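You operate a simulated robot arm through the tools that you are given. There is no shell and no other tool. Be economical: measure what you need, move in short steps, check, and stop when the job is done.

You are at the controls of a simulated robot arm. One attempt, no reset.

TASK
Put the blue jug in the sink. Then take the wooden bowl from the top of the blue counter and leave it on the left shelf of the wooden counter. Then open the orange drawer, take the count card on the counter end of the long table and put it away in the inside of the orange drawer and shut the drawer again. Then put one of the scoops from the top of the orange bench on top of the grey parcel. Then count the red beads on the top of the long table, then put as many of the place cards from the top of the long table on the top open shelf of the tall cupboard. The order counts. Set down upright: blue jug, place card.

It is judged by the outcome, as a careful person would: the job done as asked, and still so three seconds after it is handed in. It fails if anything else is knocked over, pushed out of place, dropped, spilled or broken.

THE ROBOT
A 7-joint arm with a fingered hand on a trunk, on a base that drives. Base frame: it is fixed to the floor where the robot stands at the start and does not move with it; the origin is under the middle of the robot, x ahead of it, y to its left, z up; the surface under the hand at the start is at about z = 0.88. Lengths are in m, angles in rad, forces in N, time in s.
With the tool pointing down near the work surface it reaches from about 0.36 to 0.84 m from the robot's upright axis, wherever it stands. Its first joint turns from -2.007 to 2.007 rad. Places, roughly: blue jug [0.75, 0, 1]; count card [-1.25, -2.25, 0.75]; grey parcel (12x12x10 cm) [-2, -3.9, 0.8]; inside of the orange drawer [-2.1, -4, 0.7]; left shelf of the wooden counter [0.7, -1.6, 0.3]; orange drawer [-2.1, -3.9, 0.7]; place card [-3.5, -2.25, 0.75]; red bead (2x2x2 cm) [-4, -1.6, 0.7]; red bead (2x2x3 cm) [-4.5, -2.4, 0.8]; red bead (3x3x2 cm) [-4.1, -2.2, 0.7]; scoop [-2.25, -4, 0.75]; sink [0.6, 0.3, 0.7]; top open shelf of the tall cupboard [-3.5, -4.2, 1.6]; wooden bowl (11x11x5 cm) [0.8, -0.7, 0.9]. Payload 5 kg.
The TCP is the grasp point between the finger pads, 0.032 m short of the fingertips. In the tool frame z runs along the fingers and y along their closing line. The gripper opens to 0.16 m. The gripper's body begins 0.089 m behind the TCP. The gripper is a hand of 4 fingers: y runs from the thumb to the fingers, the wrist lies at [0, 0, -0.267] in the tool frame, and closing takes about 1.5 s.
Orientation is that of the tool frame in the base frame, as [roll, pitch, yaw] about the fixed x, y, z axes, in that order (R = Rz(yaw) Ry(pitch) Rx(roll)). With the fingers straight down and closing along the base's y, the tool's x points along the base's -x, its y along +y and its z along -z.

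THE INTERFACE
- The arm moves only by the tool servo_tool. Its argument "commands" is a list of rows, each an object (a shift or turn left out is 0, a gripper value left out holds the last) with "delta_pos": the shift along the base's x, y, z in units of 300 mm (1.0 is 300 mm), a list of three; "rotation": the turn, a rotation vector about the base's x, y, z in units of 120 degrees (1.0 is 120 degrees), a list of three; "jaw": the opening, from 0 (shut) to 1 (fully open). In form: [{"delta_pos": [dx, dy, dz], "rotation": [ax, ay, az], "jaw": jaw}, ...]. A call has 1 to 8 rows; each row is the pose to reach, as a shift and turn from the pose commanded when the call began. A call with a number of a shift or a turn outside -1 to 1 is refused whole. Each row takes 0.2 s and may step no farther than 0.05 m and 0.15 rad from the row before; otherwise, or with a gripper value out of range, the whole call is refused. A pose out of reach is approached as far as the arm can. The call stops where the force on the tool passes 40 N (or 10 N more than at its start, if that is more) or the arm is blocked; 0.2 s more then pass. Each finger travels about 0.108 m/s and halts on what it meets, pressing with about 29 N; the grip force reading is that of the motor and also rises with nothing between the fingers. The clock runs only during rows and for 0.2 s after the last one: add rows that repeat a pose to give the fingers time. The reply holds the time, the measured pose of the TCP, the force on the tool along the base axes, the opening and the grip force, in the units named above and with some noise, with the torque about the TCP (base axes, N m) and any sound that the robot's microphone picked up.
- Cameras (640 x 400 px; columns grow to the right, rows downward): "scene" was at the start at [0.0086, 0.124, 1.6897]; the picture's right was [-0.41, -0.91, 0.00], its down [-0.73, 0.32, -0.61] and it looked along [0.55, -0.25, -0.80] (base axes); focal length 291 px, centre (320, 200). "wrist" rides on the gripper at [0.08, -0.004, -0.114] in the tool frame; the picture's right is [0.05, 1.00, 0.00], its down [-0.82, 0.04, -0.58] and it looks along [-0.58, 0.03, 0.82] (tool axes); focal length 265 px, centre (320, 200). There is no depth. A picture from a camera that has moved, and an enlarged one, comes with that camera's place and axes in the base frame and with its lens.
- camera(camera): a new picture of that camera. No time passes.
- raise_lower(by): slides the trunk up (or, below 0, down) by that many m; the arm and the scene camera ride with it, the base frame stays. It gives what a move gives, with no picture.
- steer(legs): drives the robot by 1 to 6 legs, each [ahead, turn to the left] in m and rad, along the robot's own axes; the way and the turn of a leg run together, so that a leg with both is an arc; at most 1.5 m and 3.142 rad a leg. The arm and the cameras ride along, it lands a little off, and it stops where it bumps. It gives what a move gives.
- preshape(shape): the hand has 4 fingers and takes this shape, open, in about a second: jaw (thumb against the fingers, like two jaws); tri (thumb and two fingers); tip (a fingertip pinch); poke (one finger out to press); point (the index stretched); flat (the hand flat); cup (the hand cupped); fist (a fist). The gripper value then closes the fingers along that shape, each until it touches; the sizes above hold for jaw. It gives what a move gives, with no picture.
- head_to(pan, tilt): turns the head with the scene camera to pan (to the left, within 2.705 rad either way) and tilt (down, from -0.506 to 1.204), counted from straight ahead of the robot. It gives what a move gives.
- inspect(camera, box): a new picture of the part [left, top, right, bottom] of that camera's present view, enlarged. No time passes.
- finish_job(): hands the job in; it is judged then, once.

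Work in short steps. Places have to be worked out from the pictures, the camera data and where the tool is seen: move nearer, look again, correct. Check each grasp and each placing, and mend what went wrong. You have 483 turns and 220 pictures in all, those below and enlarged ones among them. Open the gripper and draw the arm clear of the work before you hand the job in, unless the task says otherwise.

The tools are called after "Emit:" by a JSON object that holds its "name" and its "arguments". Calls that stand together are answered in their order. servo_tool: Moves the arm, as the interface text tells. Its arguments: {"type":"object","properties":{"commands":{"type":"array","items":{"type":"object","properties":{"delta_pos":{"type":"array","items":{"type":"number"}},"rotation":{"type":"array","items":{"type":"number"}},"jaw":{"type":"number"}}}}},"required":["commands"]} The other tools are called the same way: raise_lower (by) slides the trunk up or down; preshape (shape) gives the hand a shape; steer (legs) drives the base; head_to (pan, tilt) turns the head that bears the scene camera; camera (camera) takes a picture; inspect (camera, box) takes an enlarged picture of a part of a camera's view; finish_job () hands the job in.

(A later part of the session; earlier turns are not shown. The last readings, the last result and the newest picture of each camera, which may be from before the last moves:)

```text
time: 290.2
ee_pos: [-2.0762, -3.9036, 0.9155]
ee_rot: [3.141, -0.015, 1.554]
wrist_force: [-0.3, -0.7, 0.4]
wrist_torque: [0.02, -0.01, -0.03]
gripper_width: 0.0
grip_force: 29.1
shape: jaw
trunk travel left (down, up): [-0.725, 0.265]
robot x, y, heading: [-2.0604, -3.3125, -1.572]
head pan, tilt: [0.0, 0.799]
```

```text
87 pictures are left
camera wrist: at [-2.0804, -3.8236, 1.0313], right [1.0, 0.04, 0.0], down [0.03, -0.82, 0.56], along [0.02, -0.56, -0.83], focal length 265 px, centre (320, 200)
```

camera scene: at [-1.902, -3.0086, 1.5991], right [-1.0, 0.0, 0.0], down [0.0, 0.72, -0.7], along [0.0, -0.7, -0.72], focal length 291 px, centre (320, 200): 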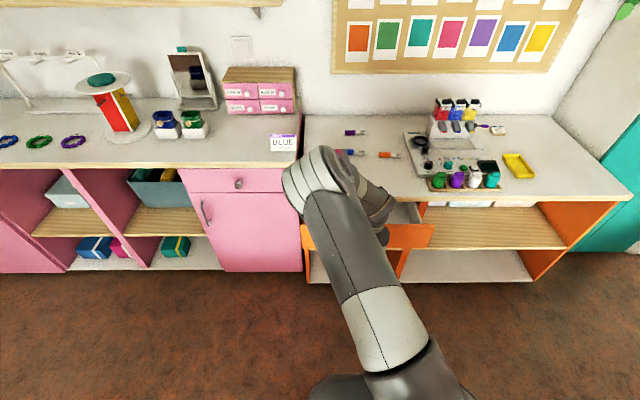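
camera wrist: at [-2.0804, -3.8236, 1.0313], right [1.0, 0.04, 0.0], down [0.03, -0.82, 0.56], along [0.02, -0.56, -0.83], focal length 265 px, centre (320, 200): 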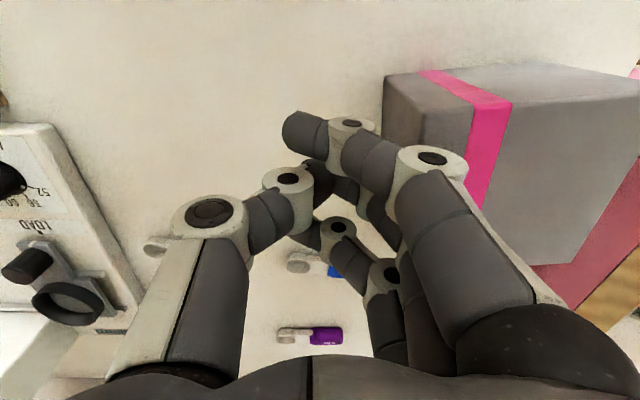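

The drive went ahead with the hand low, fortunately without contact. I rise straight up and look.

Emit:
{"name": "servo_tool", "arguments": {"commands": [{"delta_pos": [-0.03, 0, 0.13]}, {"delta_pos": [-0.06, 0, 0.27]}, {"delta_pos": [-0.09, 0, 0.42]}, {"delta_pos": [-0.2, 0, 0.52], "jaw": 0.5}, {"delta_pos": [-0.32, -0.02, 0.6], "jaw": 0.5}, {"delta_pos": [-0.46, -0.05, 0.65], "jaw": 0.5}]}}

Emit:
{"name": "camera", "arguments": {"camera": "wrist"}}

Emit:
{"name": "camera", "arguments": {"camera": "scene"}}

```text
time: 291.6
ee_pos: [-2.2168, -3.9166, 1.1125]
ee_rot: [-3.142, -0.015, 1.554]
wrist_force: [-0.7, 0.9, 0.1]
wrist_torque: [0.0, -0.02, 0.01]
gripper_width: 0.0796
grip_force: 0.0
shape: jaw
trunk travel left (down, up): [-0.725, 0.265]
robot x, y, heading: [-2.0648, -3.314, -1.576]
head pan, tilt: [0.0, 0.799]
```

```text
86 pictures are left
camera wrist: at [-2.2202, -3.8369, 1.2279], right [1.0, 0.04, 0.0], down [0.03, -0.82, 0.56], along [0.02, -0.56, -0.83], focal length 265 px, centre (320, 200)
```

wrist: 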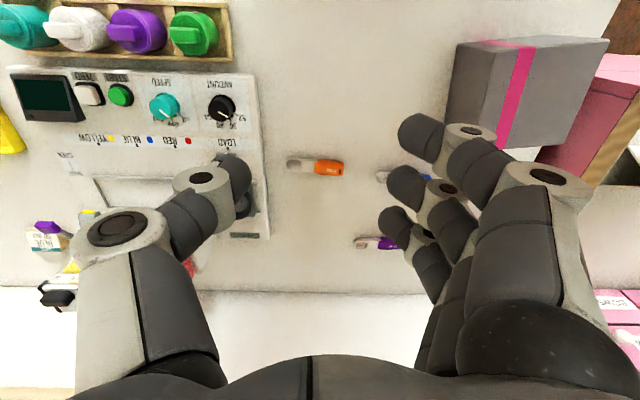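

```text
85 pictures are left
camera scene: at [-1.9052, -3.3358, 1.5992], right [-1.0, 0.01, 0.0], down [0.01, 0.72, -0.7], along [0.0, -0.7, -0.72], focal length 291 px, centre (320, 200)
```

scene: 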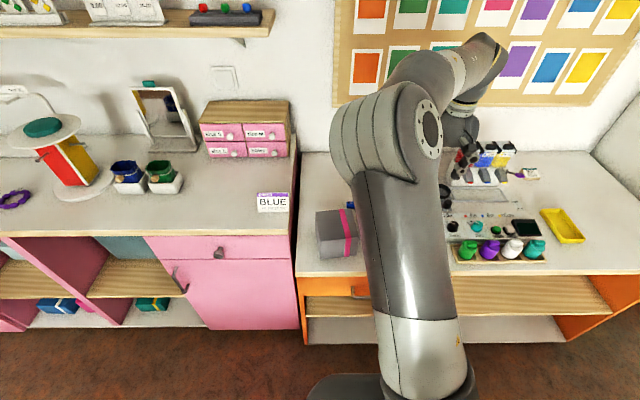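

Drawer is flush. The orange scoop lies along x: handle centre about (−2.198, −4.053). I yaw the hand −60° so that it closes nearly across the handle.

Emit:
{"name": "servo_tool", "arguments": {"commands": [{"rotation": [0, 0, -0.0625]}, {"rotation": [0, 0, -0.125]}, {"rotation": [0, 0, -0.1875]}, {"rotation": [0, 0, -0.25]}, {"rotation": [0, 0, -0.3125]}, {"rotation": [0, 0, -0.375]}, {"rotation": [0, 0, -0.4375]}, {"rotation": [0, 0, -0.5]}]}}

Emit:
{"name": "servo_tool", "arguments": {"commands": [{"delta_pos": [0.02, -0.13, 0]}, {"delta_pos": [0.04, -0.26, -0.05]}, {"delta_pos": [0.06, -0.39, -0.1]}, {"delta_pos": [0.062, -0.45, -0.2]}, {"delta_pos": [0.062, -0.45, -0.35]}, {"delta_pos": [0.062, -0.45, -0.5]}, {"delta_pos": [0.062, -0.45, -0.5]}]}}

Emit:
{"name": "camera", "arguments": {"camera": "wrist"}}

```text
time: 293.4
ee_pos: [-2.2146, -3.9174, 1.1106]
ee_rot: [3.139, -0.016, 0.505]
wrist_force: [0.9, -0.5, 0.1]
wrist_torque: [0.01, 0.05, 0.01]
gripper_width: 0.0795
grip_force: 0.1
shape: jaw
trunk travel left (down, up): [-0.725, 0.265]
robot x, y, heading: [-2.0611, -3.3095, -1.581]
head pan, tilt: [0.0, 0.799]
```

```text
time: 295.0
ee_pos: [-2.1973, -4.0506, 0.9591]
ee_rot: [3.141, -0.014, 0.509]
wrist_force: [0.1, 0.6, 0.1]
wrist_torque: [0.02, -0.02, 0.03]
gripper_width: 0.0796
grip_force: 0.2
shape: jaw
trunk travel left (down, up): [-0.725, 0.265]
robot x, y, heading: [-2.0585, -3.3128, -1.58]
head pan, tilt: [0.0, 0.799]
```

```text
84 pictures are left
camera wrist: at [-2.1308, -4.0074, 1.0751], right [0.53, -0.85, 0.0], down [-0.7, -0.44, 0.56], along [-0.48, -0.3, -0.83], focal length 265 px, centre (320, 200)
```

wrist: 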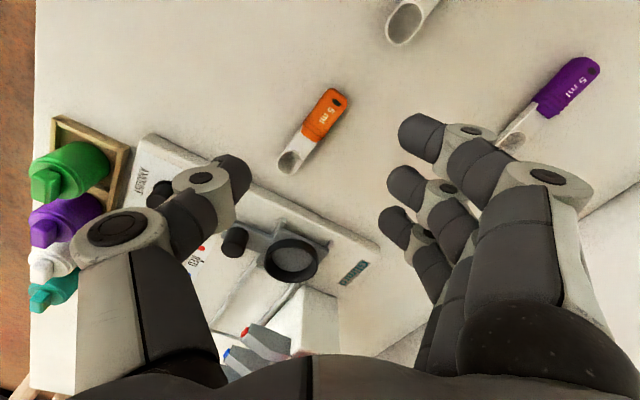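

Handle centre is straight under the tool. I descend in stages.

Emit:
{"name": "servo_tool", "arguments": {"commands": [{"delta_pos": [0, -0.015, -0.12], "jaw": 0.4}, {"delta_pos": [0, -0.015, -0.24], "jaw": 0.4}, {"delta_pos": [0, -0.015, -0.33], "jaw": 0.4}, {"delta_pos": [0, -0.015, -0.33], "jaw": 0.4}]}}

Emit:
{"name": "camera", "arguments": {"camera": "wrist"}}

```text
time: 296.0
ee_pos: [-2.1969, -4.0549, 0.8601]
ee_rot: [-3.141, -0.017, 0.508]
wrist_force: [0.3, 0.2, 0.3]
wrist_torque: [-0.01, -0.02, 0.02]
gripper_width: 0.0647
grip_force: 0.0
shape: jaw
trunk travel left (down, up): [-0.725, 0.265]
robot x, y, heading: [-2.061, -3.3099, -1.582]
head pan, tilt: [0.0, 0.799]
```

```text
83 pictures are left
camera wrist: at [-2.1314, -4.0136, 0.9764], right [0.53, -0.85, 0.0], down [-0.7, -0.44, 0.56], along [-0.48, -0.3, -0.83], focal length 265 px, centre (320, 200)
```

wrist: 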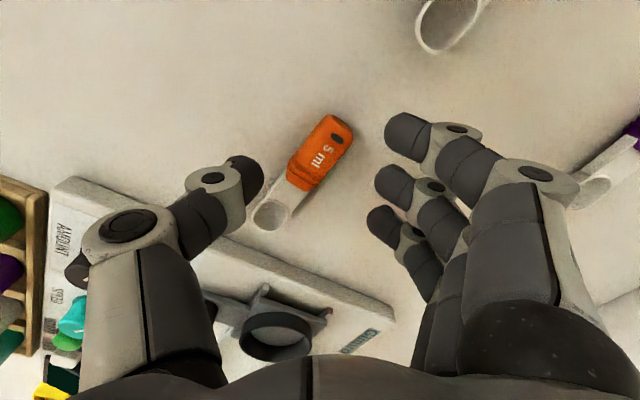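

Well placed between thumb and fingers. I descend to the bench and close.

Emit:
{"name": "servo_tool", "arguments": {"commands": [{"delta_pos": [0, 0, -0.04]}, {"delta_pos": [0, 0, -0.07]}, {"delta_pos": [0, 0, -0.09]}, {"delta_pos": [0, 0, -0.105]}, {"delta_pos": [0, 0, -0.12]}]}}

Emit:
{"name": "camera", "arguments": {"camera": "wrist"}}

```text
time: 297.2
ee_pos: [-2.1962, -4.0577, 0.8325]
ee_rot: [3.135, -0.008, 0.508]
wrist_force: [0.6, -0.6, 36.2]
wrist_torque: [-0.33, 0.13, -0.11]
gripper_width: 0.0654
grip_force: 0.1
shape: jaw
trunk travel left (down, up): [-0.725, 0.265]
robot x, y, heading: [-2.0598, -3.3115, -1.576]
head pan, tilt: [0.0, 0.799]
```

```text
82 pictures are left
camera wrist: at [-2.1302, -4.0138, 0.9477], right [0.53, -0.85, 0.01], down [-0.7, -0.43, 0.57], along [-0.48, -0.31, -0.82], focal length 265 px, centre (320, 200)
```

wrist: 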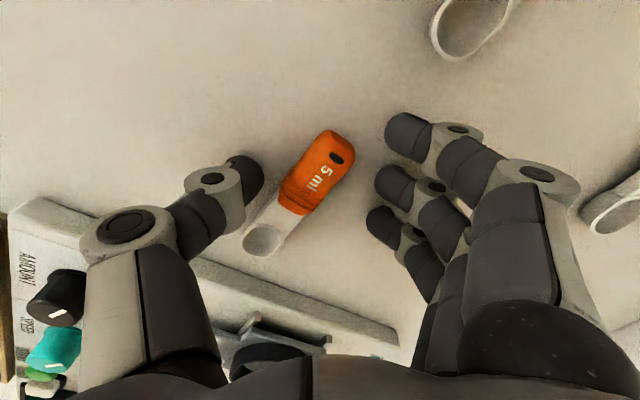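

Fingertips are on the bench. I raise 5 mm and close on the handle.

Emit:
{"name": "servo_tool", "arguments": {"commands": [{"delta_pos": [0, 0, 0.025]}, {"delta_pos": [0, 0, 0.025], "jaw": 0.2}, {"delta_pos": [0, 0, 0.025], "jaw": 0.1}, {"delta_pos": [0, 0, 0.025], "jaw": 0.0}, {"delta_pos": [0, 0, 0.025], "jaw": 0.0}, {"delta_pos": [0, 0, 0.025], "jaw": 0.0}]}}

Emit:
{"name": "camera", "arguments": {"camera": "wrist"}}

```text
time: 298.6
ee_pos: [-2.1962, -4.0568, 0.8325]
ee_rot: [-3.141, -0.015, 0.505]
wrist_force: [1.4, -0.4, 5.5]
wrist_torque: [-0.1, -0.07, 0.01]
gripper_width: 0.0196
grip_force: 29.2
shape: jaw
trunk travel left (down, up): [-0.725, 0.265]
robot x, y, heading: [-2.0643, -3.3104, -1.576]
head pan, tilt: [0.0, 0.799]
```

```text
81 pictures are left
camera wrist: at [-2.1305, -4.0137, 0.9487], right [0.53, -0.85, 0.0], down [-0.7, -0.44, 0.56], along [-0.48, -0.3, -0.83], focal length 265 px, centre (320, 200)
```

wrist: 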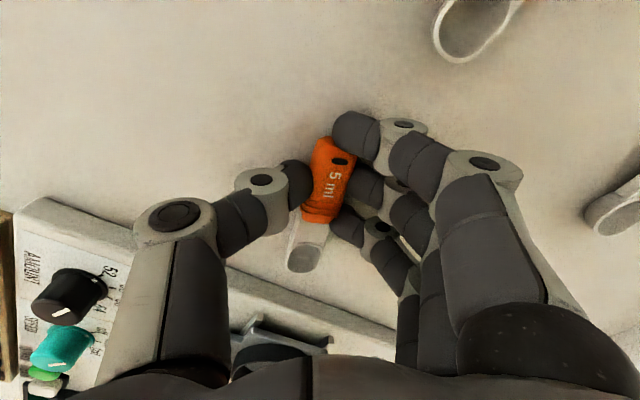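

Scoop handle gripped. I lift it clear and move toward the parcel for a look.

Emit:
{"name": "servo_tool", "arguments": {"commands": [{"delta_pos": [0, 0, 0.12]}, {"delta_pos": [0, 0, 0.27]}, {"delta_pos": [0, 0, 0.42]}, {"delta_pos": [0, 0.03, 0.57]}, {"delta_pos": [0.1, 0.08, 0.65]}, {"delta_pos": [0.2, 0.13, 0.72]}, {"delta_pos": [0.3, 0.2, 0.77]}, {"delta_pos": [0.38, 0.25, 0.8]}]}}

Emit:
{"name": "camera", "arguments": {"camera": "wrist"}}

Emit:
{"name": "camera", "arguments": {"camera": "scene"}}

```text
time: 300.4
ee_pos: [-2.0817, -3.9806, 1.0769]
ee_rot: [3.141, -0.015, 0.507]
wrist_force: [0.4, -0.6, -0.2]
wrist_torque: [-0.01, 0.01, 0.02]
gripper_width: 0.0191
grip_force: 28.6
shape: jaw
trunk travel left (down, up): [-0.725, 0.265]
robot x, y, heading: [-2.0576, -3.3154, -1.576]
head pan, tilt: [0.0, 0.799]
```

```text
80 pictures are left
camera wrist: at [-2.0159, -3.9387, 1.1906], right [0.53, -0.85, 0.0], down [-0.7, -0.44, 0.57], along [-0.48, -0.3, -0.82], focal length 265 px, centre (320, 200)
```

wrist: 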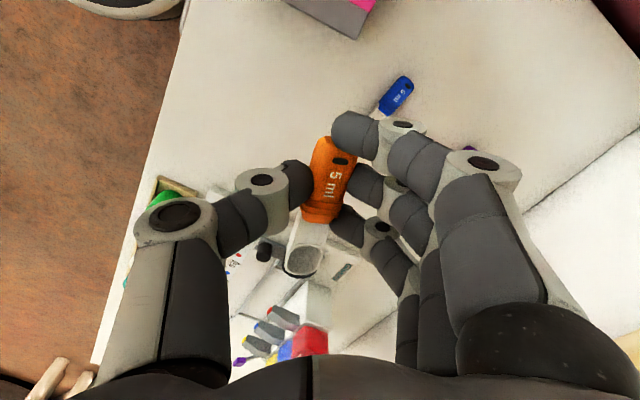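

```text
79 pictures are left
camera scene: at [-1.9032, -3.3352, 1.599], right [-1.0, 0.01, 0.0], down [0.0, 0.72, -0.7], along [-0.01, -0.7, -0.72], focal length 291 px, centre (320, 200)
```

scene: 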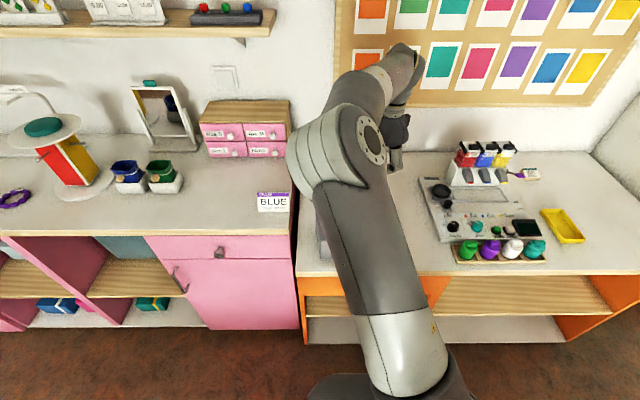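

The parcel is out of view; I yaw back to the natural attitude.

Emit:
{"name": "servo_tool", "arguments": {"commands": [{"rotation": [0, 0, 0.0625]}, {"rotation": [0, 0, 0.125]}, {"rotation": [0, 0, 0.1875]}, {"rotation": [0, 0, 0.25]}, {"rotation": [0, 0, 0.3125]}, {"rotation": [0, 0, 0.375]}, {"rotation": [0, 0, 0.4375]}, {"rotation": [0, 0, 0.5]}]}}

Emit:
{"name": "camera", "arguments": {"camera": "wrist"}}

```text
time: 302.2
ee_pos: [-2.0815, -3.9818, 1.073]
ee_rot: [3.141, -0.017, 1.558]
wrist_force: [-0.5, 0.8, -0.2]
wrist_torque: [-0.02, 0.02, 0.0]
gripper_width: 0.0189
grip_force: 29.3
shape: jaw
trunk travel left (down, up): [-0.725, 0.265]
robot x, y, heading: [-2.0583, -3.3109, -1.578]
head pan, tilt: [0.0, 0.799]
```

```text
78 pictures are left
camera wrist: at [-2.0861, -3.9022, 1.1893], right [1.0, 0.04, 0.0], down [0.03, -0.82, 0.57], along [0.02, -0.56, -0.82], focal length 265 px, centre (320, 200)
```

wrist: 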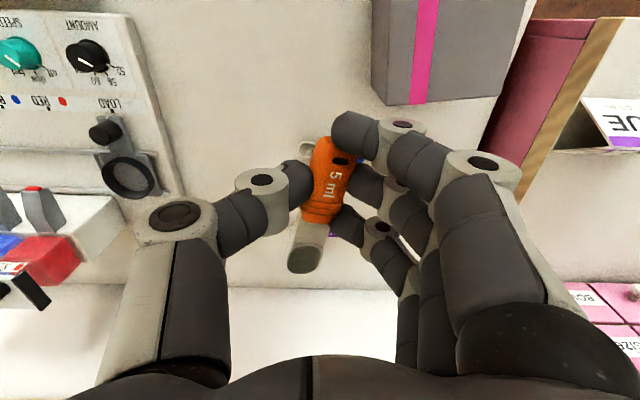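

Parcel top spans about x −2.016…−1.896 with back edge y≈−3.965. I move the scoop over its centre.

Emit:
{"name": "servo_tool", "arguments": {"commands": [{"delta_pos": [0.11, 0.08, 0]}, {"delta_pos": [0.22, 0.16, 0]}, {"delta_pos": [0.32, 0.24, 0]}, {"delta_pos": [0.42, 0.33, 0]}, {"delta_pos": [0.42, 0.33, -0.1]}, {"delta_pos": [0.42, 0.33, -0.2]}, {"delta_pos": [0.42, 0.33, -0.2]}]}}

Emit:
{"name": "camera", "arguments": {"camera": "wrist"}}

```text
time: 303.8
ee_pos: [-1.954, -3.8831, 1.0129]
ee_rot: [-3.141, -0.016, 1.553]
wrist_force: [0.1, 0.5, 0.5]
wrist_torque: [0.0, 0.03, 0.0]
gripper_width: 0.0187
grip_force: 29.4
shape: jaw
trunk travel left (down, up): [-0.725, 0.265]
robot x, y, heading: [-2.062, -3.3102, -1.578]
head pan, tilt: [0.0, 0.799]
```

```text
77 pictures are left
camera wrist: at [-1.9588, -3.8038, 1.1296], right [1.0, 0.04, 0.0], down [0.03, -0.82, 0.56], along [0.02, -0.56, -0.83], focal length 265 px, centre (320, 200)
```

wrist: 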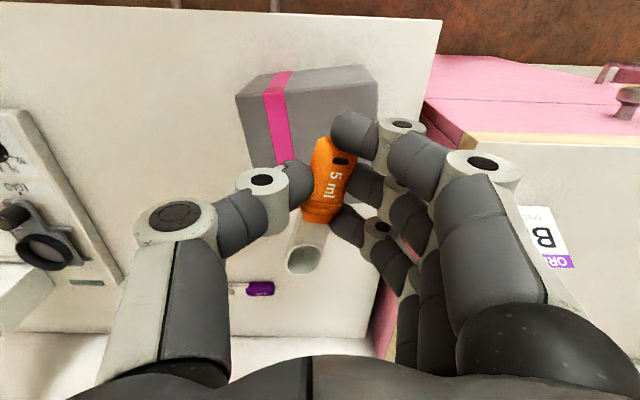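

Parcel centre refined to (−1.965, −3.91). I shift 1 cm and lower onto the top.

Emit:
{"name": "servo_tool", "arguments": {"commands": [{"delta_pos": [-0.035, -0.005, -0.06]}, {"delta_pos": [-0.035, -0.005, -0.12]}, {"delta_pos": [-0.035, -0.005, -0.18]}, {"delta_pos": [-0.035, -0.005, -0.21]}, {"delta_pos": [-0.035, -0.005, -0.23]}, {"delta_pos": [-0.035, -0.005, -0.25]}, {"delta_pos": [-0.035, -0.005, -0.265]}]}}

Emit:
{"name": "camera", "arguments": {"camera": "wrist"}}

```text
time: 305.4
ee_pos: [-1.965, -3.8841, 0.9329]
ee_rot: [3.14, -0.015, 1.554]
wrist_force: [-0.3, -0.7, 0.2]
wrist_torque: [0.01, -0.01, 0.03]
gripper_width: 0.019
grip_force: 29.1
shape: jaw
trunk travel left (down, up): [-0.725, 0.265]
robot x, y, heading: [-2.0623, -3.3116, -1.58]
head pan, tilt: [0.0, 0.799]
```

```text
76 pictures are left
camera wrist: at [-1.9702, -3.805, 1.0498], right [1.0, 0.04, 0.0], down [0.03, -0.82, 0.56], along [0.02, -0.56, -0.83], focal length 265 px, centre (320, 200)
```

wrist: 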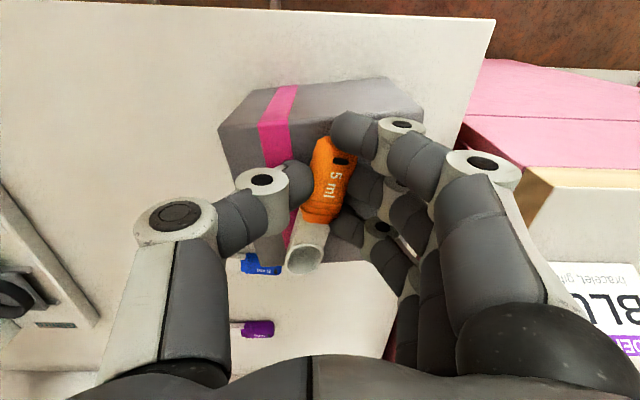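

Over the parcel, no contact yet. I continue in 3 mm steps.

Emit:
{"name": "servo_tool", "arguments": {"commands": [{"delta_pos": [0, 0.01, -0.01]}, {"delta_pos": [0, 0.01, -0.02]}, {"delta_pos": [0, 0.01, -0.03]}, {"delta_pos": [0, 0.01, -0.04]}, {"delta_pos": [0, 0.01, -0.05]}]}}

Emit:
{"name": "camera", "arguments": {"camera": "wrist"}}

```text
time: 306.1
ee_pos: [-1.966, -3.8834, 0.9323]
ee_rot: [3.137, -0.004, 1.554]
wrist_force: [-0.2, 4.9, 21.6]
wrist_torque: [0.16, -0.38, 0.11]
gripper_width: 0.0196
grip_force: 28.9
shape: jaw
trunk travel left (down, up): [-0.725, 0.265]
robot x, y, heading: [-2.0635, -3.3095, -1.581]
head pan, tilt: [0.0, 0.799]
stopped in row 3: the force on the tool passed its limit at 44 N (the readings are from after the stop); the commanded pose is now the measured one
```

```text
75 pictures are left
camera wrist: at [-1.9703, -3.8029, 1.0469], right [1.0, 0.04, 0.0], down [0.03, -0.82, 0.57], along [0.02, -0.57, -0.82], focal length 265 px, centre (320, 200)
```

wrist: 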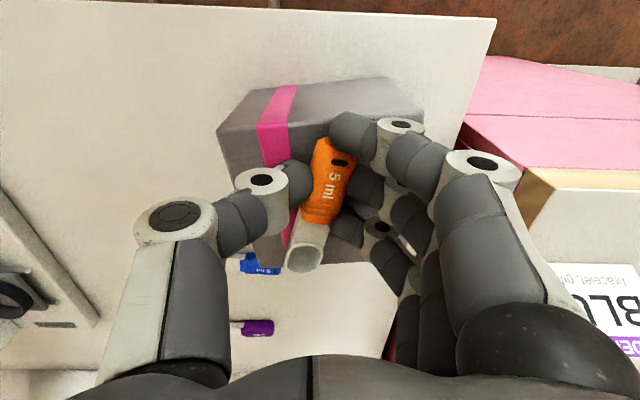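

On the parcel. I ease off 2 mm and open gently.

Emit:
{"name": "servo_tool", "arguments": {"commands": [{"delta_pos": [0, 0, 0.006]}, {"delta_pos": [0, 0, 0.006], "jaw": 0.2}, {"delta_pos": [0, 0, 0.006], "jaw": 0.3}, {"delta_pos": [0, 0, 0.006], "jaw": 0.38}, {"delta_pos": [0, 0, 0.006], "jaw": 0.38}]}}

Emit:
{"name": "servo_tool", "arguments": {"commands": [{"delta_pos": [0, 0, 0.06]}, {"delta_pos": [0, 0, 0.15]}, {"delta_pos": [0, 0, 0.3]}, {"delta_pos": [0, 0, 0.45]}, {"delta_pos": [0, 0, 0.6]}]}}

Emit:
{"name": "camera", "arguments": {"camera": "wrist"}}

```text
time: 307.3
ee_pos: [-1.9652, -3.8855, 0.9328]
ee_rot: [3.138, -0.005, 1.552]
wrist_force: [-1.8, -2.5, 18.3]
wrist_torque: [-0.31, -0.07, -0.08]
gripper_width: 0.0563
grip_force: 0.0
shape: jaw
trunk travel left (down, up): [-0.725, 0.265]
robot x, y, heading: [-2.0635, -3.3114, -1.576]
head pan, tilt: [0.0, 0.799]
```

```text
time: 308.5
ee_pos: [-1.9659, -3.8827, 1.1096]
ee_rot: [3.139, -0.01, 1.557]
wrist_force: [0.0, 0.3, 0.0]
wrist_torque: [0.04, 0.02, -0.04]
gripper_width: 0.0603
grip_force: 0.0
shape: jaw
trunk travel left (down, up): [-0.725, 0.265]
robot x, y, heading: [-2.0607, -3.3082, -1.582]
head pan, tilt: [0.0, 0.799]
```

```text
74 pictures are left
camera wrist: at [-1.9698, -3.8026, 1.2248], right [1.0, 0.04, 0.0], down [0.03, -0.82, 0.57], along [0.02, -0.57, -0.82], focal length 265 px, centre (320, 200)
```

wrist: 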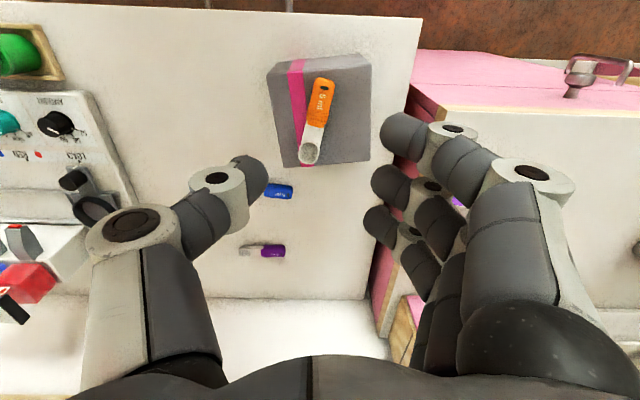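

The scoop lies on the parcel. Now I retract and survey the way west and the table.

Emit:
{"name": "servo_tool", "arguments": {"commands": [{"delta_pos": [0, 0.1, 0.1]}, {"delta_pos": [0, 0.2, 0.2]}, {"delta_pos": [0, 0.3, 0.3]}, {"delta_pos": [0, 0.4, 0.35]}]}}

Emit:
{"name": "steer", "arguments": {"legs": [[-0.3, 0]]}}

Emit:
{"name": "raise_lower", "arguments": {"by": 0.26}}

Emit:
{"name": "head_to", "arguments": {"pan": -1.35, "tilt": 0.55}}

Emit:
{"name": "camera", "arguments": {"camera": "scene"}}

Emit:
{"name": "head_to", "arguments": {"pan": -2.2, "tilt": 0.5}}

Emit:
{"name": "camera", "arguments": {"camera": "scene"}}

```text
time: 309.5
ee_pos: [-1.9643, -3.7618, 1.2165]
ee_rot: [3.14, -0.008, 1.554]
wrist_force: [0.4, 0.1, -0.6]
wrist_torque: [-0.04, 0.01, 0.01]
gripper_width: 0.0601
grip_force: 0.0
shape: jaw
trunk travel left (down, up): [-0.725, 0.265]
robot x, y, heading: [-2.0611, -3.312, -1.582]
head pan, tilt: [0.0, 0.799]
```

```text
time: 311.6
ee_pos: [-1.9612, -3.4638, 1.2152]
ee_rot: [3.14, -0.006, 1.558]
wrist_force: [-0.6, 0.6, -1.5]
wrist_torque: [-0.03, 0.03, -0.05]
gripper_width: 0.0601
grip_force: 0.0
shape: jaw
trunk travel left (down, up): [-0.725, 0.265]
robot x, y, heading: [-2.0589, -3.0115, -1.575]
head pan, tilt: [0.0, 0.799]
```

```text
time: 314.2
ee_pos: [-1.962, -3.4635, 1.4754]
ee_rot: [3.14, -0.007, 1.556]
wrist_force: [0.9, -0.8, 0.7]
wrist_torque: [0.0, 0.02, 0.0]
gripper_width: 0.0601
grip_force: 0.1
shape: jaw
trunk travel left (down, up): [-0.985, 0.005]
robot x, y, heading: [-2.0561, -3.0122, -1.576]
head pan, tilt: [0.0, 0.799]
```

```text
time: 315.8
ee_pos: [-1.9617, -3.4631, 1.4771]
ee_rot: [3.139, -0.007, 1.558]
wrist_force: [0.0, -0.1, -1.4]
wrist_torque: [-0.02, 0.03, 0.0]
gripper_width: 0.0601
grip_force: 0.0
shape: jaw
trunk travel left (down, up): [-0.985, 0.005]
robot x, y, heading: [-2.057, -3.0164, -1.57]
head pan, tilt: [-1.349, 0.55]
```

```text
73 pictures are left
camera scene: at [-1.9892, -2.9742, 1.8805], right [-0.22, 0.98, 0.0], down [0.51, 0.11, -0.85], along [-0.83, -0.18, -0.52], focal length 291 px, centre (320, 200)
```

scene: 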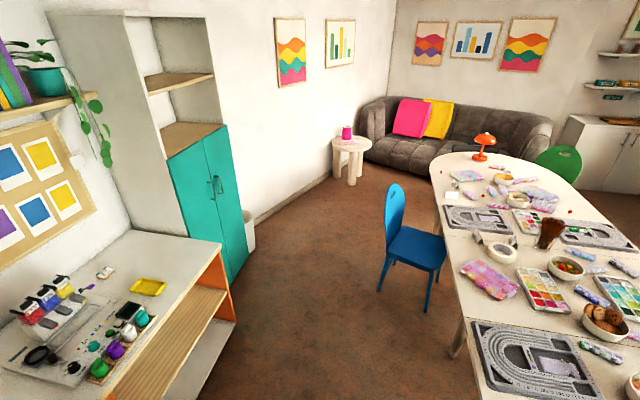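

```text
time: 316.9
ee_pos: [-1.9619, -3.4634, 1.4767]
ee_rot: [3.14, -0.008, 1.557]
wrist_force: [-0.7, -0.3, 0.0]
wrist_torque: [0.01, -0.03, -0.01]
gripper_width: 0.0602
grip_force: 0.2
shape: jaw
trunk travel left (down, up): [-0.985, 0.005]
robot x, y, heading: [-2.0572, -3.0091, -1.572]
head pan, tilt: [-2.201, 0.499]
```

```text
72 pictures are left
camera scene: at [-1.9749, -2.9009, 1.8851], right [0.59, 0.81, 0.0], down [0.39, -0.28, -0.88], along [-0.71, 0.52, -0.48], focal length 291 px, centre (320, 200)
```

scene: 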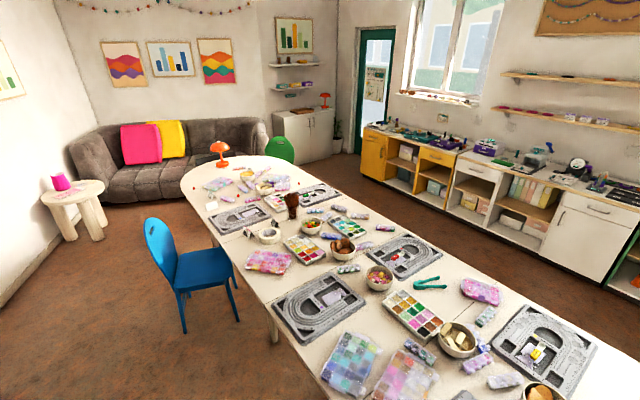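

The cupboard's upper open board is at z≈1.61 (x −3.14…−3.68, front y≈−4.0). A blue chair stands near (−3.7, −2.65). I drive west to about (−3.0, −3.0) and survey the table at close range.

Emit:
{"name": "steer", "arguments": {"legs": [[0, -1.571], [0.93, 0]]}}

Emit:
{"name": "head_to", "arguments": {"pan": -1.0, "tilt": 0.75}}

Emit:
{"name": "camera", "arguments": {"camera": "scene"}}

```text
time: 325.8
ee_pos: [-3.4502, -3.0314, 1.4761]
ee_rot: [3.14, -0.009, -0.064]
wrist_force: [-0.4, -0.1, 0.1]
wrist_torque: [-0.02, -0.03, 0.01]
gripper_width: 0.0601
grip_force: 0.1
shape: jaw
trunk travel left (down, up): [-0.985, 0.005]
robot x, y, heading: [-2.9939, -2.9582, 3.085]
head pan, tilt: [-2.201, 0.499]
```

```text
time: 327.2
ee_pos: [-3.4496, -3.0307, 1.4746]
ee_rot: [3.139, -0.008, -0.064]
wrist_force: [0.2, 1.0, 0.0]
wrist_torque: [-0.01, 0.0, 0.03]
gripper_width: 0.0603
grip_force: 0.1
shape: jaw
trunk travel left (down, up): [-0.985, 0.005]
robot x, y, heading: [-2.9941, -2.9575, 3.088]
head pan, tilt: [-1.0, 0.75]
```

```text
71 pictures are left
camera scene: at [-2.9828, -3.0468, 1.8631], right [0.87, 0.49, 0.0], down [0.34, -0.59, -0.73], along [-0.36, 0.64, -0.68], focal length 291 px, centre (320, 200)
```

scene: 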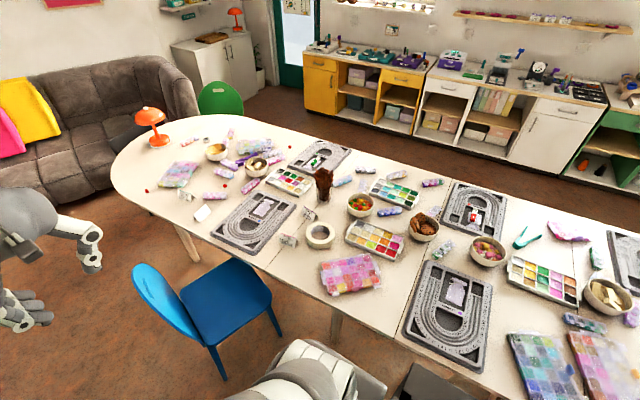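

I zoom into the far half of the table to find red beads and place cards.

Emit:
{"name": "inspect", "arguments": {"camera": "scene", "box": [110, 120, 240, 220]}}

Emit:
{"name": "inspect", "arguments": {"camera": "scene", "box": [200, 120, 330, 220]}}

Emit:
{"name": "inspect", "arguments": {"camera": "scene", "box": [260, 150, 420, 300]}}

Emit:
{"name": "inspect", "arguments": {"camera": "scene", "box": [390, 160, 640, 360]}}

```text
4.00 times, centred on (175, 170) of scene
camera zoom: at [-2.9828, -3.0468, 1.8631], right [0.87, 0.49, 0.0], down [0.34, -0.59, -0.73], along [-0.36, 0.64, -0.68], focal length 1166 px, centre (900, 320)
```

zoom: 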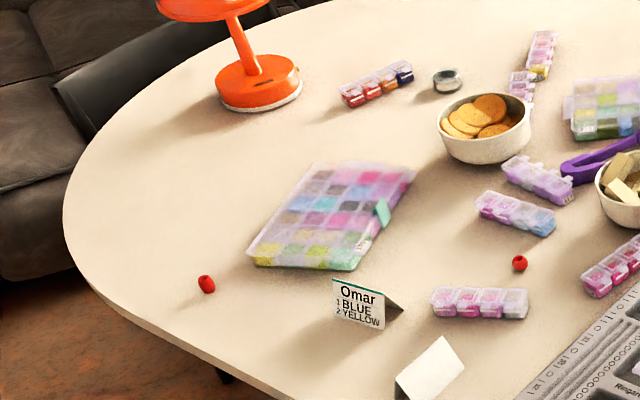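

```text
4.00 times, centred on (265, 170) of scene
camera zoom: at [-2.9828, -3.0468, 1.8631], right [0.87, 0.49, 0.0], down [0.34, -0.59, -0.73], along [-0.36, 0.64, -0.68], focal length 1166 px, centre (540, 320)
```

zoom: 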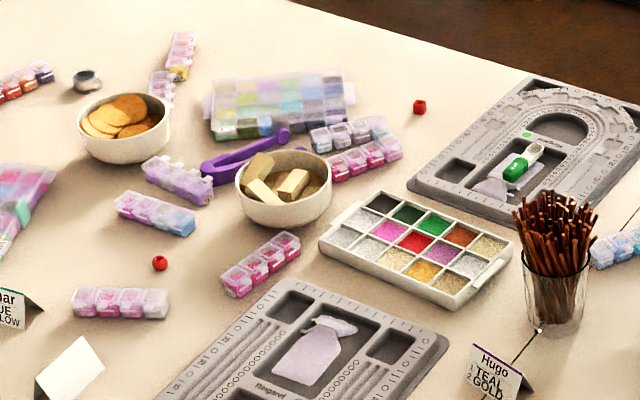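

```text
2.67 times, centred on (340, 225) of scene
camera zoom: at [-2.9828, -3.0468, 1.8631], right [0.87, 0.49, 0.0], down [0.34, -0.59, -0.73], along [-0.36, 0.64, -0.68], focal length 777 px, centre (267, 133)
```

zoom: 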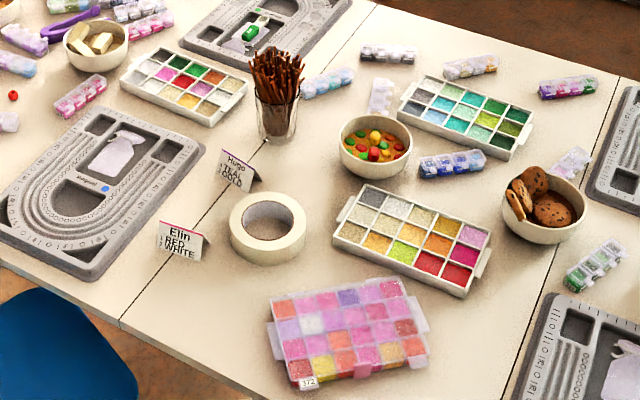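

```text
2.00 times, centred on (515, 260) of scene
camera zoom: at [-2.9828, -3.0468, 1.8631], right [0.87, 0.49, 0.0], down [0.34, -0.59, -0.73], along [-0.36, 0.64, -0.68], focal length 583 px, centre (-70, 80)
```

zoom: 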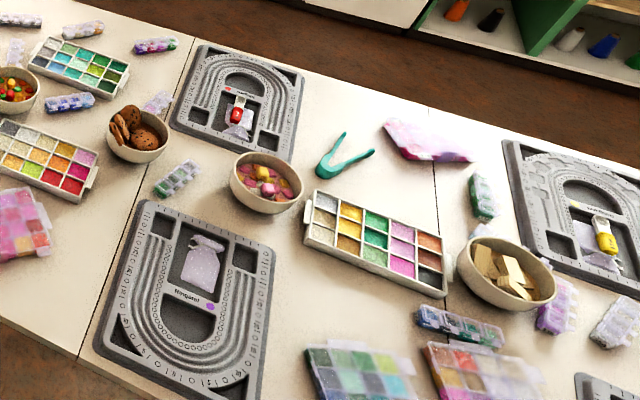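

I count three loose red beads (near the rounded end, near Omar's card, and beyond the dish). Place cards seen: Elin (−3.56,−2.33), Hugo (−3.57,−2.12), one seen from the back (−4.07,−2.40), Omar (−4.26,−2.35). I move to reach Elin first, and will double-check the bead count from there.

Emit:
{"name": "steer", "arguments": {"legs": [[0.15, 0], [0, -1.51], [0.1, 0]]}}

Emit:
{"name": "head_to", "arguments": {"pan": 0.35, "tilt": 0.85}}

Emit:
{"name": "camera", "arguments": {"camera": "scene"}}

```text
time: 333.0
ee_pos: [-3.2476, -2.3931, 1.4753]
ee_rot: [3.138, -0.009, -1.575]
wrist_force: [-0.3, 0.5, -0.5]
wrist_torque: [-0.07, -0.01, 0.0]
gripper_width: 0.0601
grip_force: 0.0
shape: jaw
trunk travel left (down, up): [-0.985, 0.005]
robot x, y, heading: [-3.1453, -2.852, 1.579]
head pan, tilt: [-1.0, 0.75]
```

```text
time: 334.5
ee_pos: [-3.2481, -2.3945, 1.4757]
ee_rot: [3.14, -0.007, -1.573]
wrist_force: [-0.1, 0.1, -0.3]
wrist_torque: [-0.02, 0.0, 0.01]
gripper_width: 0.06
grip_force: 0.1
shape: jaw
trunk travel left (down, up): [-0.985, 0.005]
robot x, y, heading: [-3.1444, -2.846, 1.578]
head pan, tilt: [0.351, 0.85]
```

```text
66 pictures are left
camera scene: at [-3.3289, -2.8359, 1.8551], right [0.94, 0.35, 0.0], down [0.26, -0.7, -0.66], along [-0.23, 0.62, -0.75], focal length 291 px, centre (320, 200)
```

scene: 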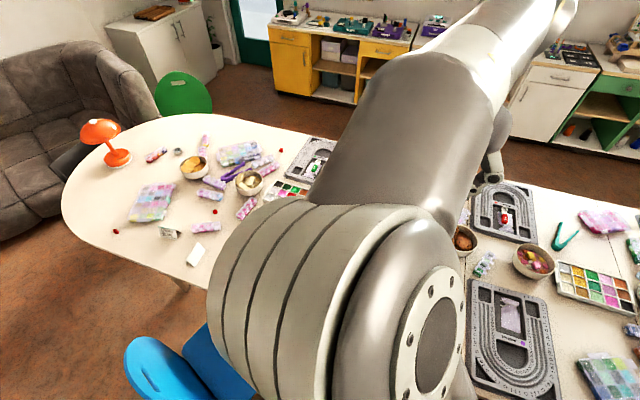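

Three beads again in this view. The elbow hides the cards, so I lower the trunk and use the wrist camera.

Emit:
{"name": "raise_lower", "arguments": {"by": -0.26}}

Emit:
{"name": "camera", "arguments": {"camera": "wrist"}}

```text
time: 337.2
ee_pos: [-3.2472, -2.3969, 1.2165]
ee_rot: [3.14, -0.008, -1.574]
wrist_force: [0.7, -0.7, 1.1]
wrist_torque: [0.02, 0.03, -0.03]
gripper_width: 0.0604
grip_force: 0.1
shape: jaw
trunk travel left (down, up): [-0.725, 0.265]
robot x, y, heading: [-3.1462, -2.8454, 1.578]
head pan, tilt: [0.351, 0.85]
```

```text
65 pictures are left
camera wrist: at [-3.2449, -2.4741, 1.331], right [-1.0, -0.05, 0.0], down [-0.04, 0.82, 0.57], along [-0.03, 0.57, -0.82], focal length 265 px, centre (320, 200)
```

wrist: 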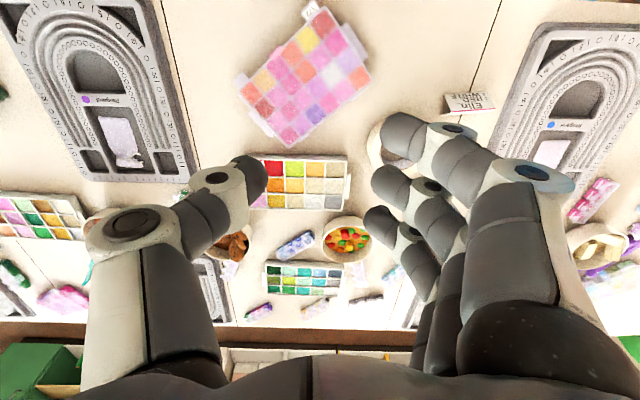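

Elin's card is at about (−3.564, −2.343) with its ridge along x. I tilt the hand 45° and move toward it; the card will be gripped by its two ends.

Emit:
{"name": "servo_tool", "arguments": {"commands": [{"delta_pos": [-0.12, -0.03, -0.05], "rotation": [0.047, 0, 0], "jaw": 0.85}, {"delta_pos": [-0.24, -0.06, -0.1], "rotation": [0.094, 0, 0]}, {"delta_pos": [-0.36, -0.09, -0.15], "rotation": [0.141, 0, 0]}, {"delta_pos": [-0.48, -0.12, -0.2], "rotation": [0.188, 0, 0]}, {"delta_pos": [-0.6, -0.15, -0.25], "rotation": [0.235, 0, 0]}, {"delta_pos": [-0.72, -0.18, -0.3], "rotation": [0.282, 0, 0]}, {"delta_pos": [-0.84, -0.21, -0.35], "rotation": [0.329, 0, 0]}, {"delta_pos": [-0.96, -0.24, -0.4], "rotation": [0.375, 0, 0]}]}}

Emit:
{"name": "camera", "arguments": {"camera": "wrist"}}

```text
time: 339.2
ee_pos: [-3.5076, -2.4368, 1.1209]
ee_rot: [2.997, 0.724, -1.759]
wrist_force: [-0.2, -0.1, 0.3]
wrist_torque: [0.0, -0.04, -0.01]
gripper_width: 0.136
grip_force: 0.0
shape: jaw
trunk travel left (down, up): [-0.725, 0.265]
robot x, y, heading: [-3.1486, -2.8454, 1.577]
head pan, tilt: [0.351, 0.85]
stopped in row 8: the arm was blocked; the commanded pose is now the measured one
```

```text
64 pictures are left
camera wrist: at [-3.5142, -2.5711, 1.1526], right [-1.0, 0.05, 0.07], down [0.08, 0.22, 0.97], along [0.04, 0.97, -0.22], focal length 265 px, centre (320, 200)
```

wrist: 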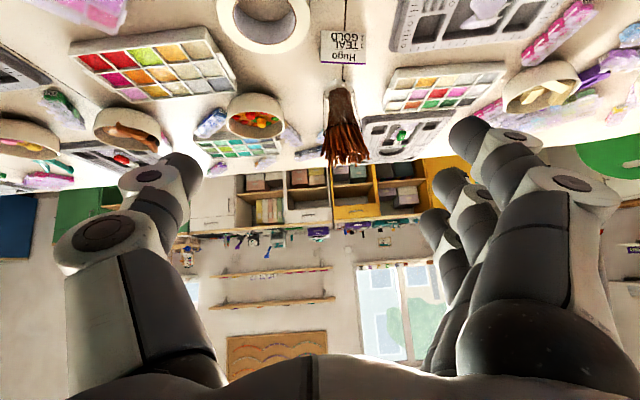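

Nearly there; I correct the small attitude error while descending to look at the card.

Emit:
{"name": "servo_tool", "arguments": {"commands": [{"delta_pos": [-0.04, -0.02, -0.1], "rotation": [0, -0.025, 0.022]}, {"delta_pos": [-0.08, -0.04, -0.2], "rotation": [0, -0.051, 0.044]}, {"delta_pos": [-0.12, -0.06, -0.32], "rotation": [0, -0.051, 0.044]}, {"delta_pos": [-0.16, -0.08, -0.45], "rotation": [0, -0.051, 0.044]}, {"delta_pos": [-0.17, -0.08, -0.55], "rotation": [0, -0.051, 0.044]}, {"delta_pos": [-0.17, -0.08, -0.55], "rotation": [0, -0.051, 0.044]}]}}

Emit:
{"name": "camera", "arguments": {"camera": "wrist"}}

```text
time: 339.9
ee_pos: [-3.5239, -2.4247, 1.0883]
ee_rot: [2.895, 0.641, -1.807]
wrist_force: [-0.9, 0.1, -0.8]
wrist_torque: [-0.02, 0.0, 0.02]
gripper_width: 0.1358
grip_force: 0.1
shape: jaw
trunk travel left (down, up): [-0.725, 0.265]
robot x, y, heading: [-3.1435, -2.8474, 1.574]
head pan, tilt: [0.351, 0.85]
stopped in row 3: the arm was blocked; the commanded pose is now the measured one
```

```text
63 pictures are left
camera wrist: at [-3.5236, -2.5585, 1.1291], right [-0.99, 0.04, 0.16], down [0.17, 0.28, 0.94], along [0.0, 0.96, -0.29], focal length 265 px, centre (320, 200)
```

wrist: 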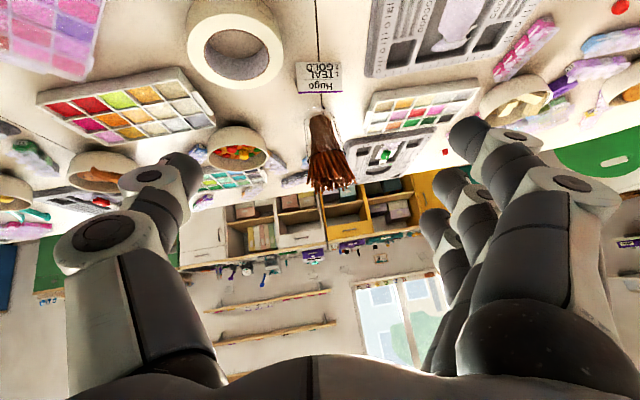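

The arm is blocked somewhere along it; I look at the scene.

Emit:
{"name": "head_to", "arguments": {"pan": 0.6, "tilt": 0.9}}

Emit:
{"name": "camera", "arguments": {"camera": "scene"}}

```text
time: 340.7
ee_pos: [-3.5245, -2.4261, 1.0889]
ee_rot: [2.895, 0.638, -1.805]
wrist_force: [-0.6, 0.2, 0.2]
wrist_torque: [0.0, -0.01, 0.0]
gripper_width: 0.1359
grip_force: 0.0
shape: jaw
trunk travel left (down, up): [-0.725, 0.265]
robot x, y, heading: [-3.149, -2.8478, 1.572]
head pan, tilt: [0.6, 0.901]
```

```text
62 pictures are left
camera scene: at [-3.3448, -2.8472, 1.5912], right [0.82, 0.57, 0.0], down [0.45, -0.64, -0.62], along [-0.35, 0.51, -0.78], focal length 291 px, centre (320, 200)
```

scene: 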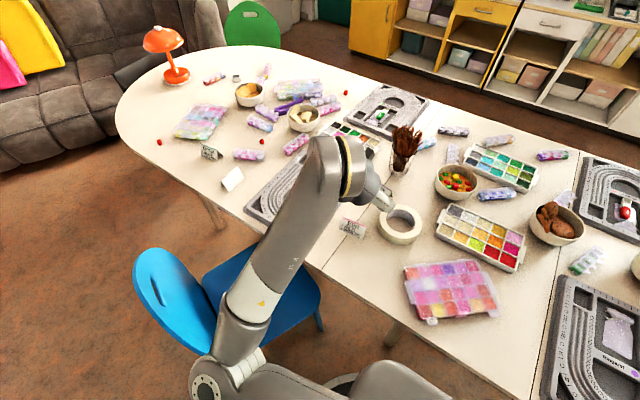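

Too folded: the card is too close for this tilt. I back the base 0.2 m away and use a gentler 25° tilt, which also suffices for the shelf.

Emit:
{"name": "steer", "arguments": {"legs": [[-0.2, 0]]}}

Emit:
{"name": "servo_tool", "arguments": {"commands": [{"delta_pos": [0, 0.1, 0], "rotation": [-0.033, -0.034, 0.017]}, {"delta_pos": [0, 0.2, 0], "rotation": [-0.066, -0.068, 0.035]}, {"delta_pos": [-0.02, 0.3, -0.02], "rotation": [-0.098, -0.101, 0.052]}, {"delta_pos": [-0.04, 0.4, -0.05], "rotation": [-0.098, -0.101, 0.052]}, {"delta_pos": [-0.08, 0.5, -0.08], "rotation": [-0.098, -0.101, 0.052]}, {"delta_pos": [-0.12, 0.58, -0.15], "rotation": [-0.098, -0.101, 0.052]}, {"delta_pos": [-0.13, 0.64, -0.28], "rotation": [-0.098, -0.101, 0.052]}, {"delta_pos": [-0.13, 0.68, -0.4], "rotation": [-0.098, -0.101, 0.052]}]}}

Emit:
{"name": "camera", "arguments": {"camera": "wrist"}}

```text
time: 342.3
ee_pos: [-3.523, -2.6264, 1.0886]
ee_rot: [2.895, 0.64, -1.801]
wrist_force: [-0.2, 0.3, -1.0]
wrist_torque: [0.02, -0.02, 0.0]
gripper_width: 0.1361
grip_force: 0.1
shape: jaw
trunk travel left (down, up): [-0.725, 0.265]
robot x, y, heading: [-3.1422, -3.0459, 1.579]
head pan, tilt: [0.6, 0.901]
```

```text
time: 344.1
ee_pos: [-3.5635, -2.422, 0.9676]
ee_rot: [-3.116, 0.454, -1.548]
wrist_force: [0.2, 0.9, -0.5]
wrist_torque: [0.0, 0.01, -0.01]
gripper_width: 0.1359
grip_force: 0.0
shape: jaw
trunk travel left (down, up): [-0.725, 0.265]
robot x, y, heading: [-3.1428, -3.0444, 1.578]
head pan, tilt: [0.6, 0.901]
```

```text
61 pictures are left
camera wrist: at [-3.5605, -2.5428, 1.0346], right [-1.0, -0.06, -0.05], down [-0.07, 0.48, 0.88], along [-0.03, 0.88, -0.48], focal length 265 px, centre (320, 200)
```

wrist: 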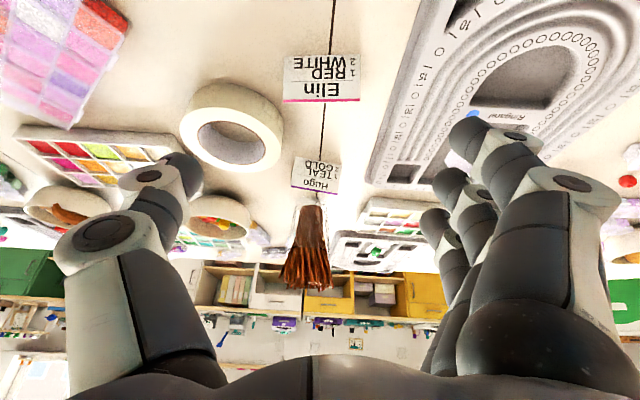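

Elin's card: ridge centre (−3.563, −2.33), 9 cm wide, 5 cm high, nicely aligned. I descend along the tool axis.

Emit:
{"name": "servo_tool", "arguments": {"commands": [{"delta_pos": [0, 0.06, -0.13], "jaw": 0.8}, {"delta_pos": [0, 0.12, -0.26]}, {"delta_pos": [0, 0.18, -0.39]}, {"delta_pos": [0, 0.24, -0.51]}, {"delta_pos": [0, 0.28, -0.585]}, {"delta_pos": [0, 0.28, -0.585]}]}}

Emit:
{"name": "camera", "arguments": {"camera": "wrist"}}

```text
time: 345.5
ee_pos: [-3.5636, -2.3369, 0.7933]
ee_rot: [-3.116, 0.458, -1.549]
wrist_force: [0.5, 0.1, 0.5]
wrist_torque: [0.02, 0.0, -0.01]
gripper_width: 0.1286
grip_force: 0.0
shape: jaw
trunk travel left (down, up): [-0.725, 0.265]
robot x, y, heading: [-3.1494, -3.0412, 1.581]
head pan, tilt: [0.6, 0.901]
```

```text
60 pictures are left
camera wrist: at [-3.5611, -2.4579, 0.8598], right [-1.0, -0.06, -0.05], down [-0.07, 0.48, 0.88], along [-0.03, 0.88, -0.48], focal length 265 px, centre (320, 200)
```

wrist: 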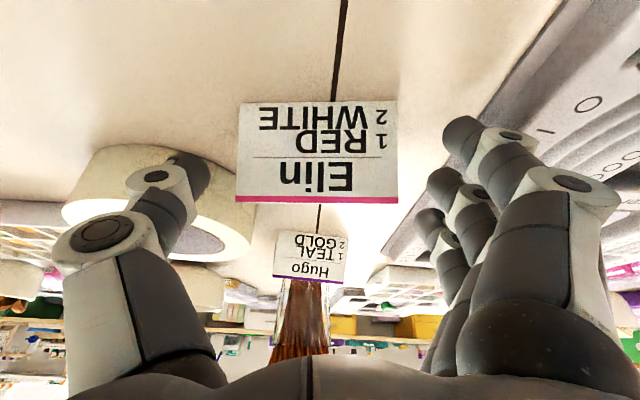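

Centred. I lower 4 mm and close on the ends.

Emit:
{"name": "servo_tool", "arguments": {"commands": [{"delta_pos": [0, 0, -0.014]}, {"delta_pos": [0, 0, -0.014], "jaw": 0.65}, {"delta_pos": [0, 0, -0.014], "jaw": 0.55}, {"delta_pos": [0, 0, -0.014], "jaw": 0.45}, {"delta_pos": [0, 0, -0.014], "jaw": 0.4}, {"delta_pos": [0, 0, -0.014], "jaw": 0.4}]}}

Emit:
{"name": "camera", "arguments": {"camera": "wrist"}}

```text
time: 346.9
ee_pos: [-3.5623, -2.337, 0.7884]
ee_rot: [-3.116, 0.455, -1.551]
wrist_force: [0.5, 0.4, 0.5]
wrist_torque: [0.02, 0.02, 0.0]
gripper_width: 0.064
grip_force: 28.7
shape: jaw
trunk travel left (down, up): [-0.725, 0.265]
robot x, y, heading: [-3.1405, -3.0463, 1.579]
head pan, tilt: [0.6, 0.901]
```

```text
59 pictures are left
camera wrist: at [-3.5603, -2.4587, 0.8557], right [-1.0, -0.06, -0.05], down [-0.07, 0.48, 0.88], along [-0.03, 0.88, -0.48], focal length 265 px, centre (320, 200)
```

wrist: 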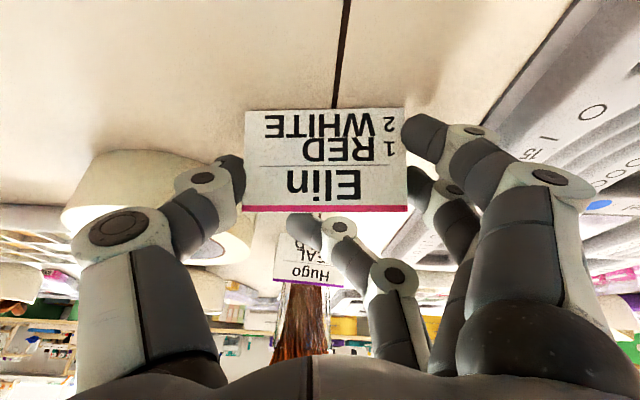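

Gripped. I lift, draw the card back toward the robot and raise the trunk fully.

Emit:
{"name": "servo_tool", "arguments": {"commands": [{"delta_pos": [0, 0, 0.12]}, {"delta_pos": [0, 0, 0.26]}, {"delta_pos": [0, -0.02, 0.4]}, {"delta_pos": [0.02, -0.06, 0.53]}, {"delta_pos": [0.05, -0.12, 0.66]}, {"delta_pos": [0.1, -0.2, 0.78]}, {"delta_pos": [0.17, -0.28, 0.9]}, {"delta_pos": [0.25, -0.38, 1.0]}]}}

Emit:
{"name": "raise_lower", "arguments": {"by": 0.26}}

Emit:
{"name": "camera", "arguments": {"camera": "wrist"}}

```text
time: 348.7
ee_pos: [-3.4847, -2.4524, 1.0924]
ee_rot: [-3.116, 0.455, -1.55]
wrist_force: [-0.4, 0.0, 0.8]
wrist_torque: [0.0, 0.02, 0.03]
gripper_width: 0.0637
grip_force: 29.4
shape: jaw
trunk travel left (down, up): [-0.725, 0.265]
robot x, y, heading: [-3.1436, -3.0467, 1.577]
head pan, tilt: [0.6, 0.901]
```

```text
time: 351.4
ee_pos: [-3.4851, -2.4512, 1.3512]
ee_rot: [-3.115, 0.454, -1.551]
wrist_force: [-0.6, 0.3, 0.0]
wrist_torque: [0.0, 0.0, 0.01]
gripper_width: 0.0642
grip_force: 29.0
shape: jaw
trunk travel left (down, up): [-0.985, 0.005]
robot x, y, heading: [-3.1416, -3.0476, 1.579]
head pan, tilt: [0.6, 0.901]
```

```text
58 pictures are left
camera wrist: at [-3.4834, -2.5727, 1.4184], right [-1.0, -0.06, -0.05], down [-0.07, 0.48, 0.88], along [-0.03, 0.88, -0.48], focal length 265 px, centre (320, 200)
```

wrist: 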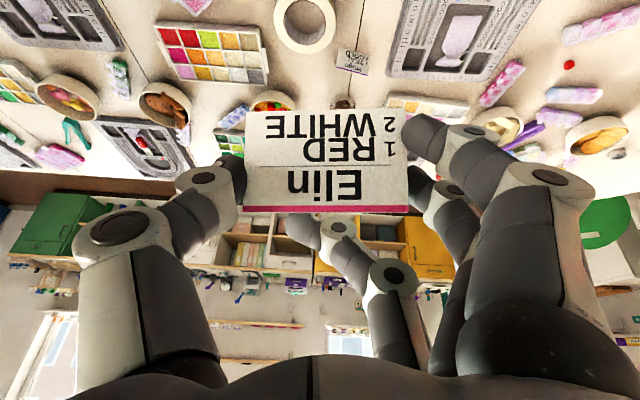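

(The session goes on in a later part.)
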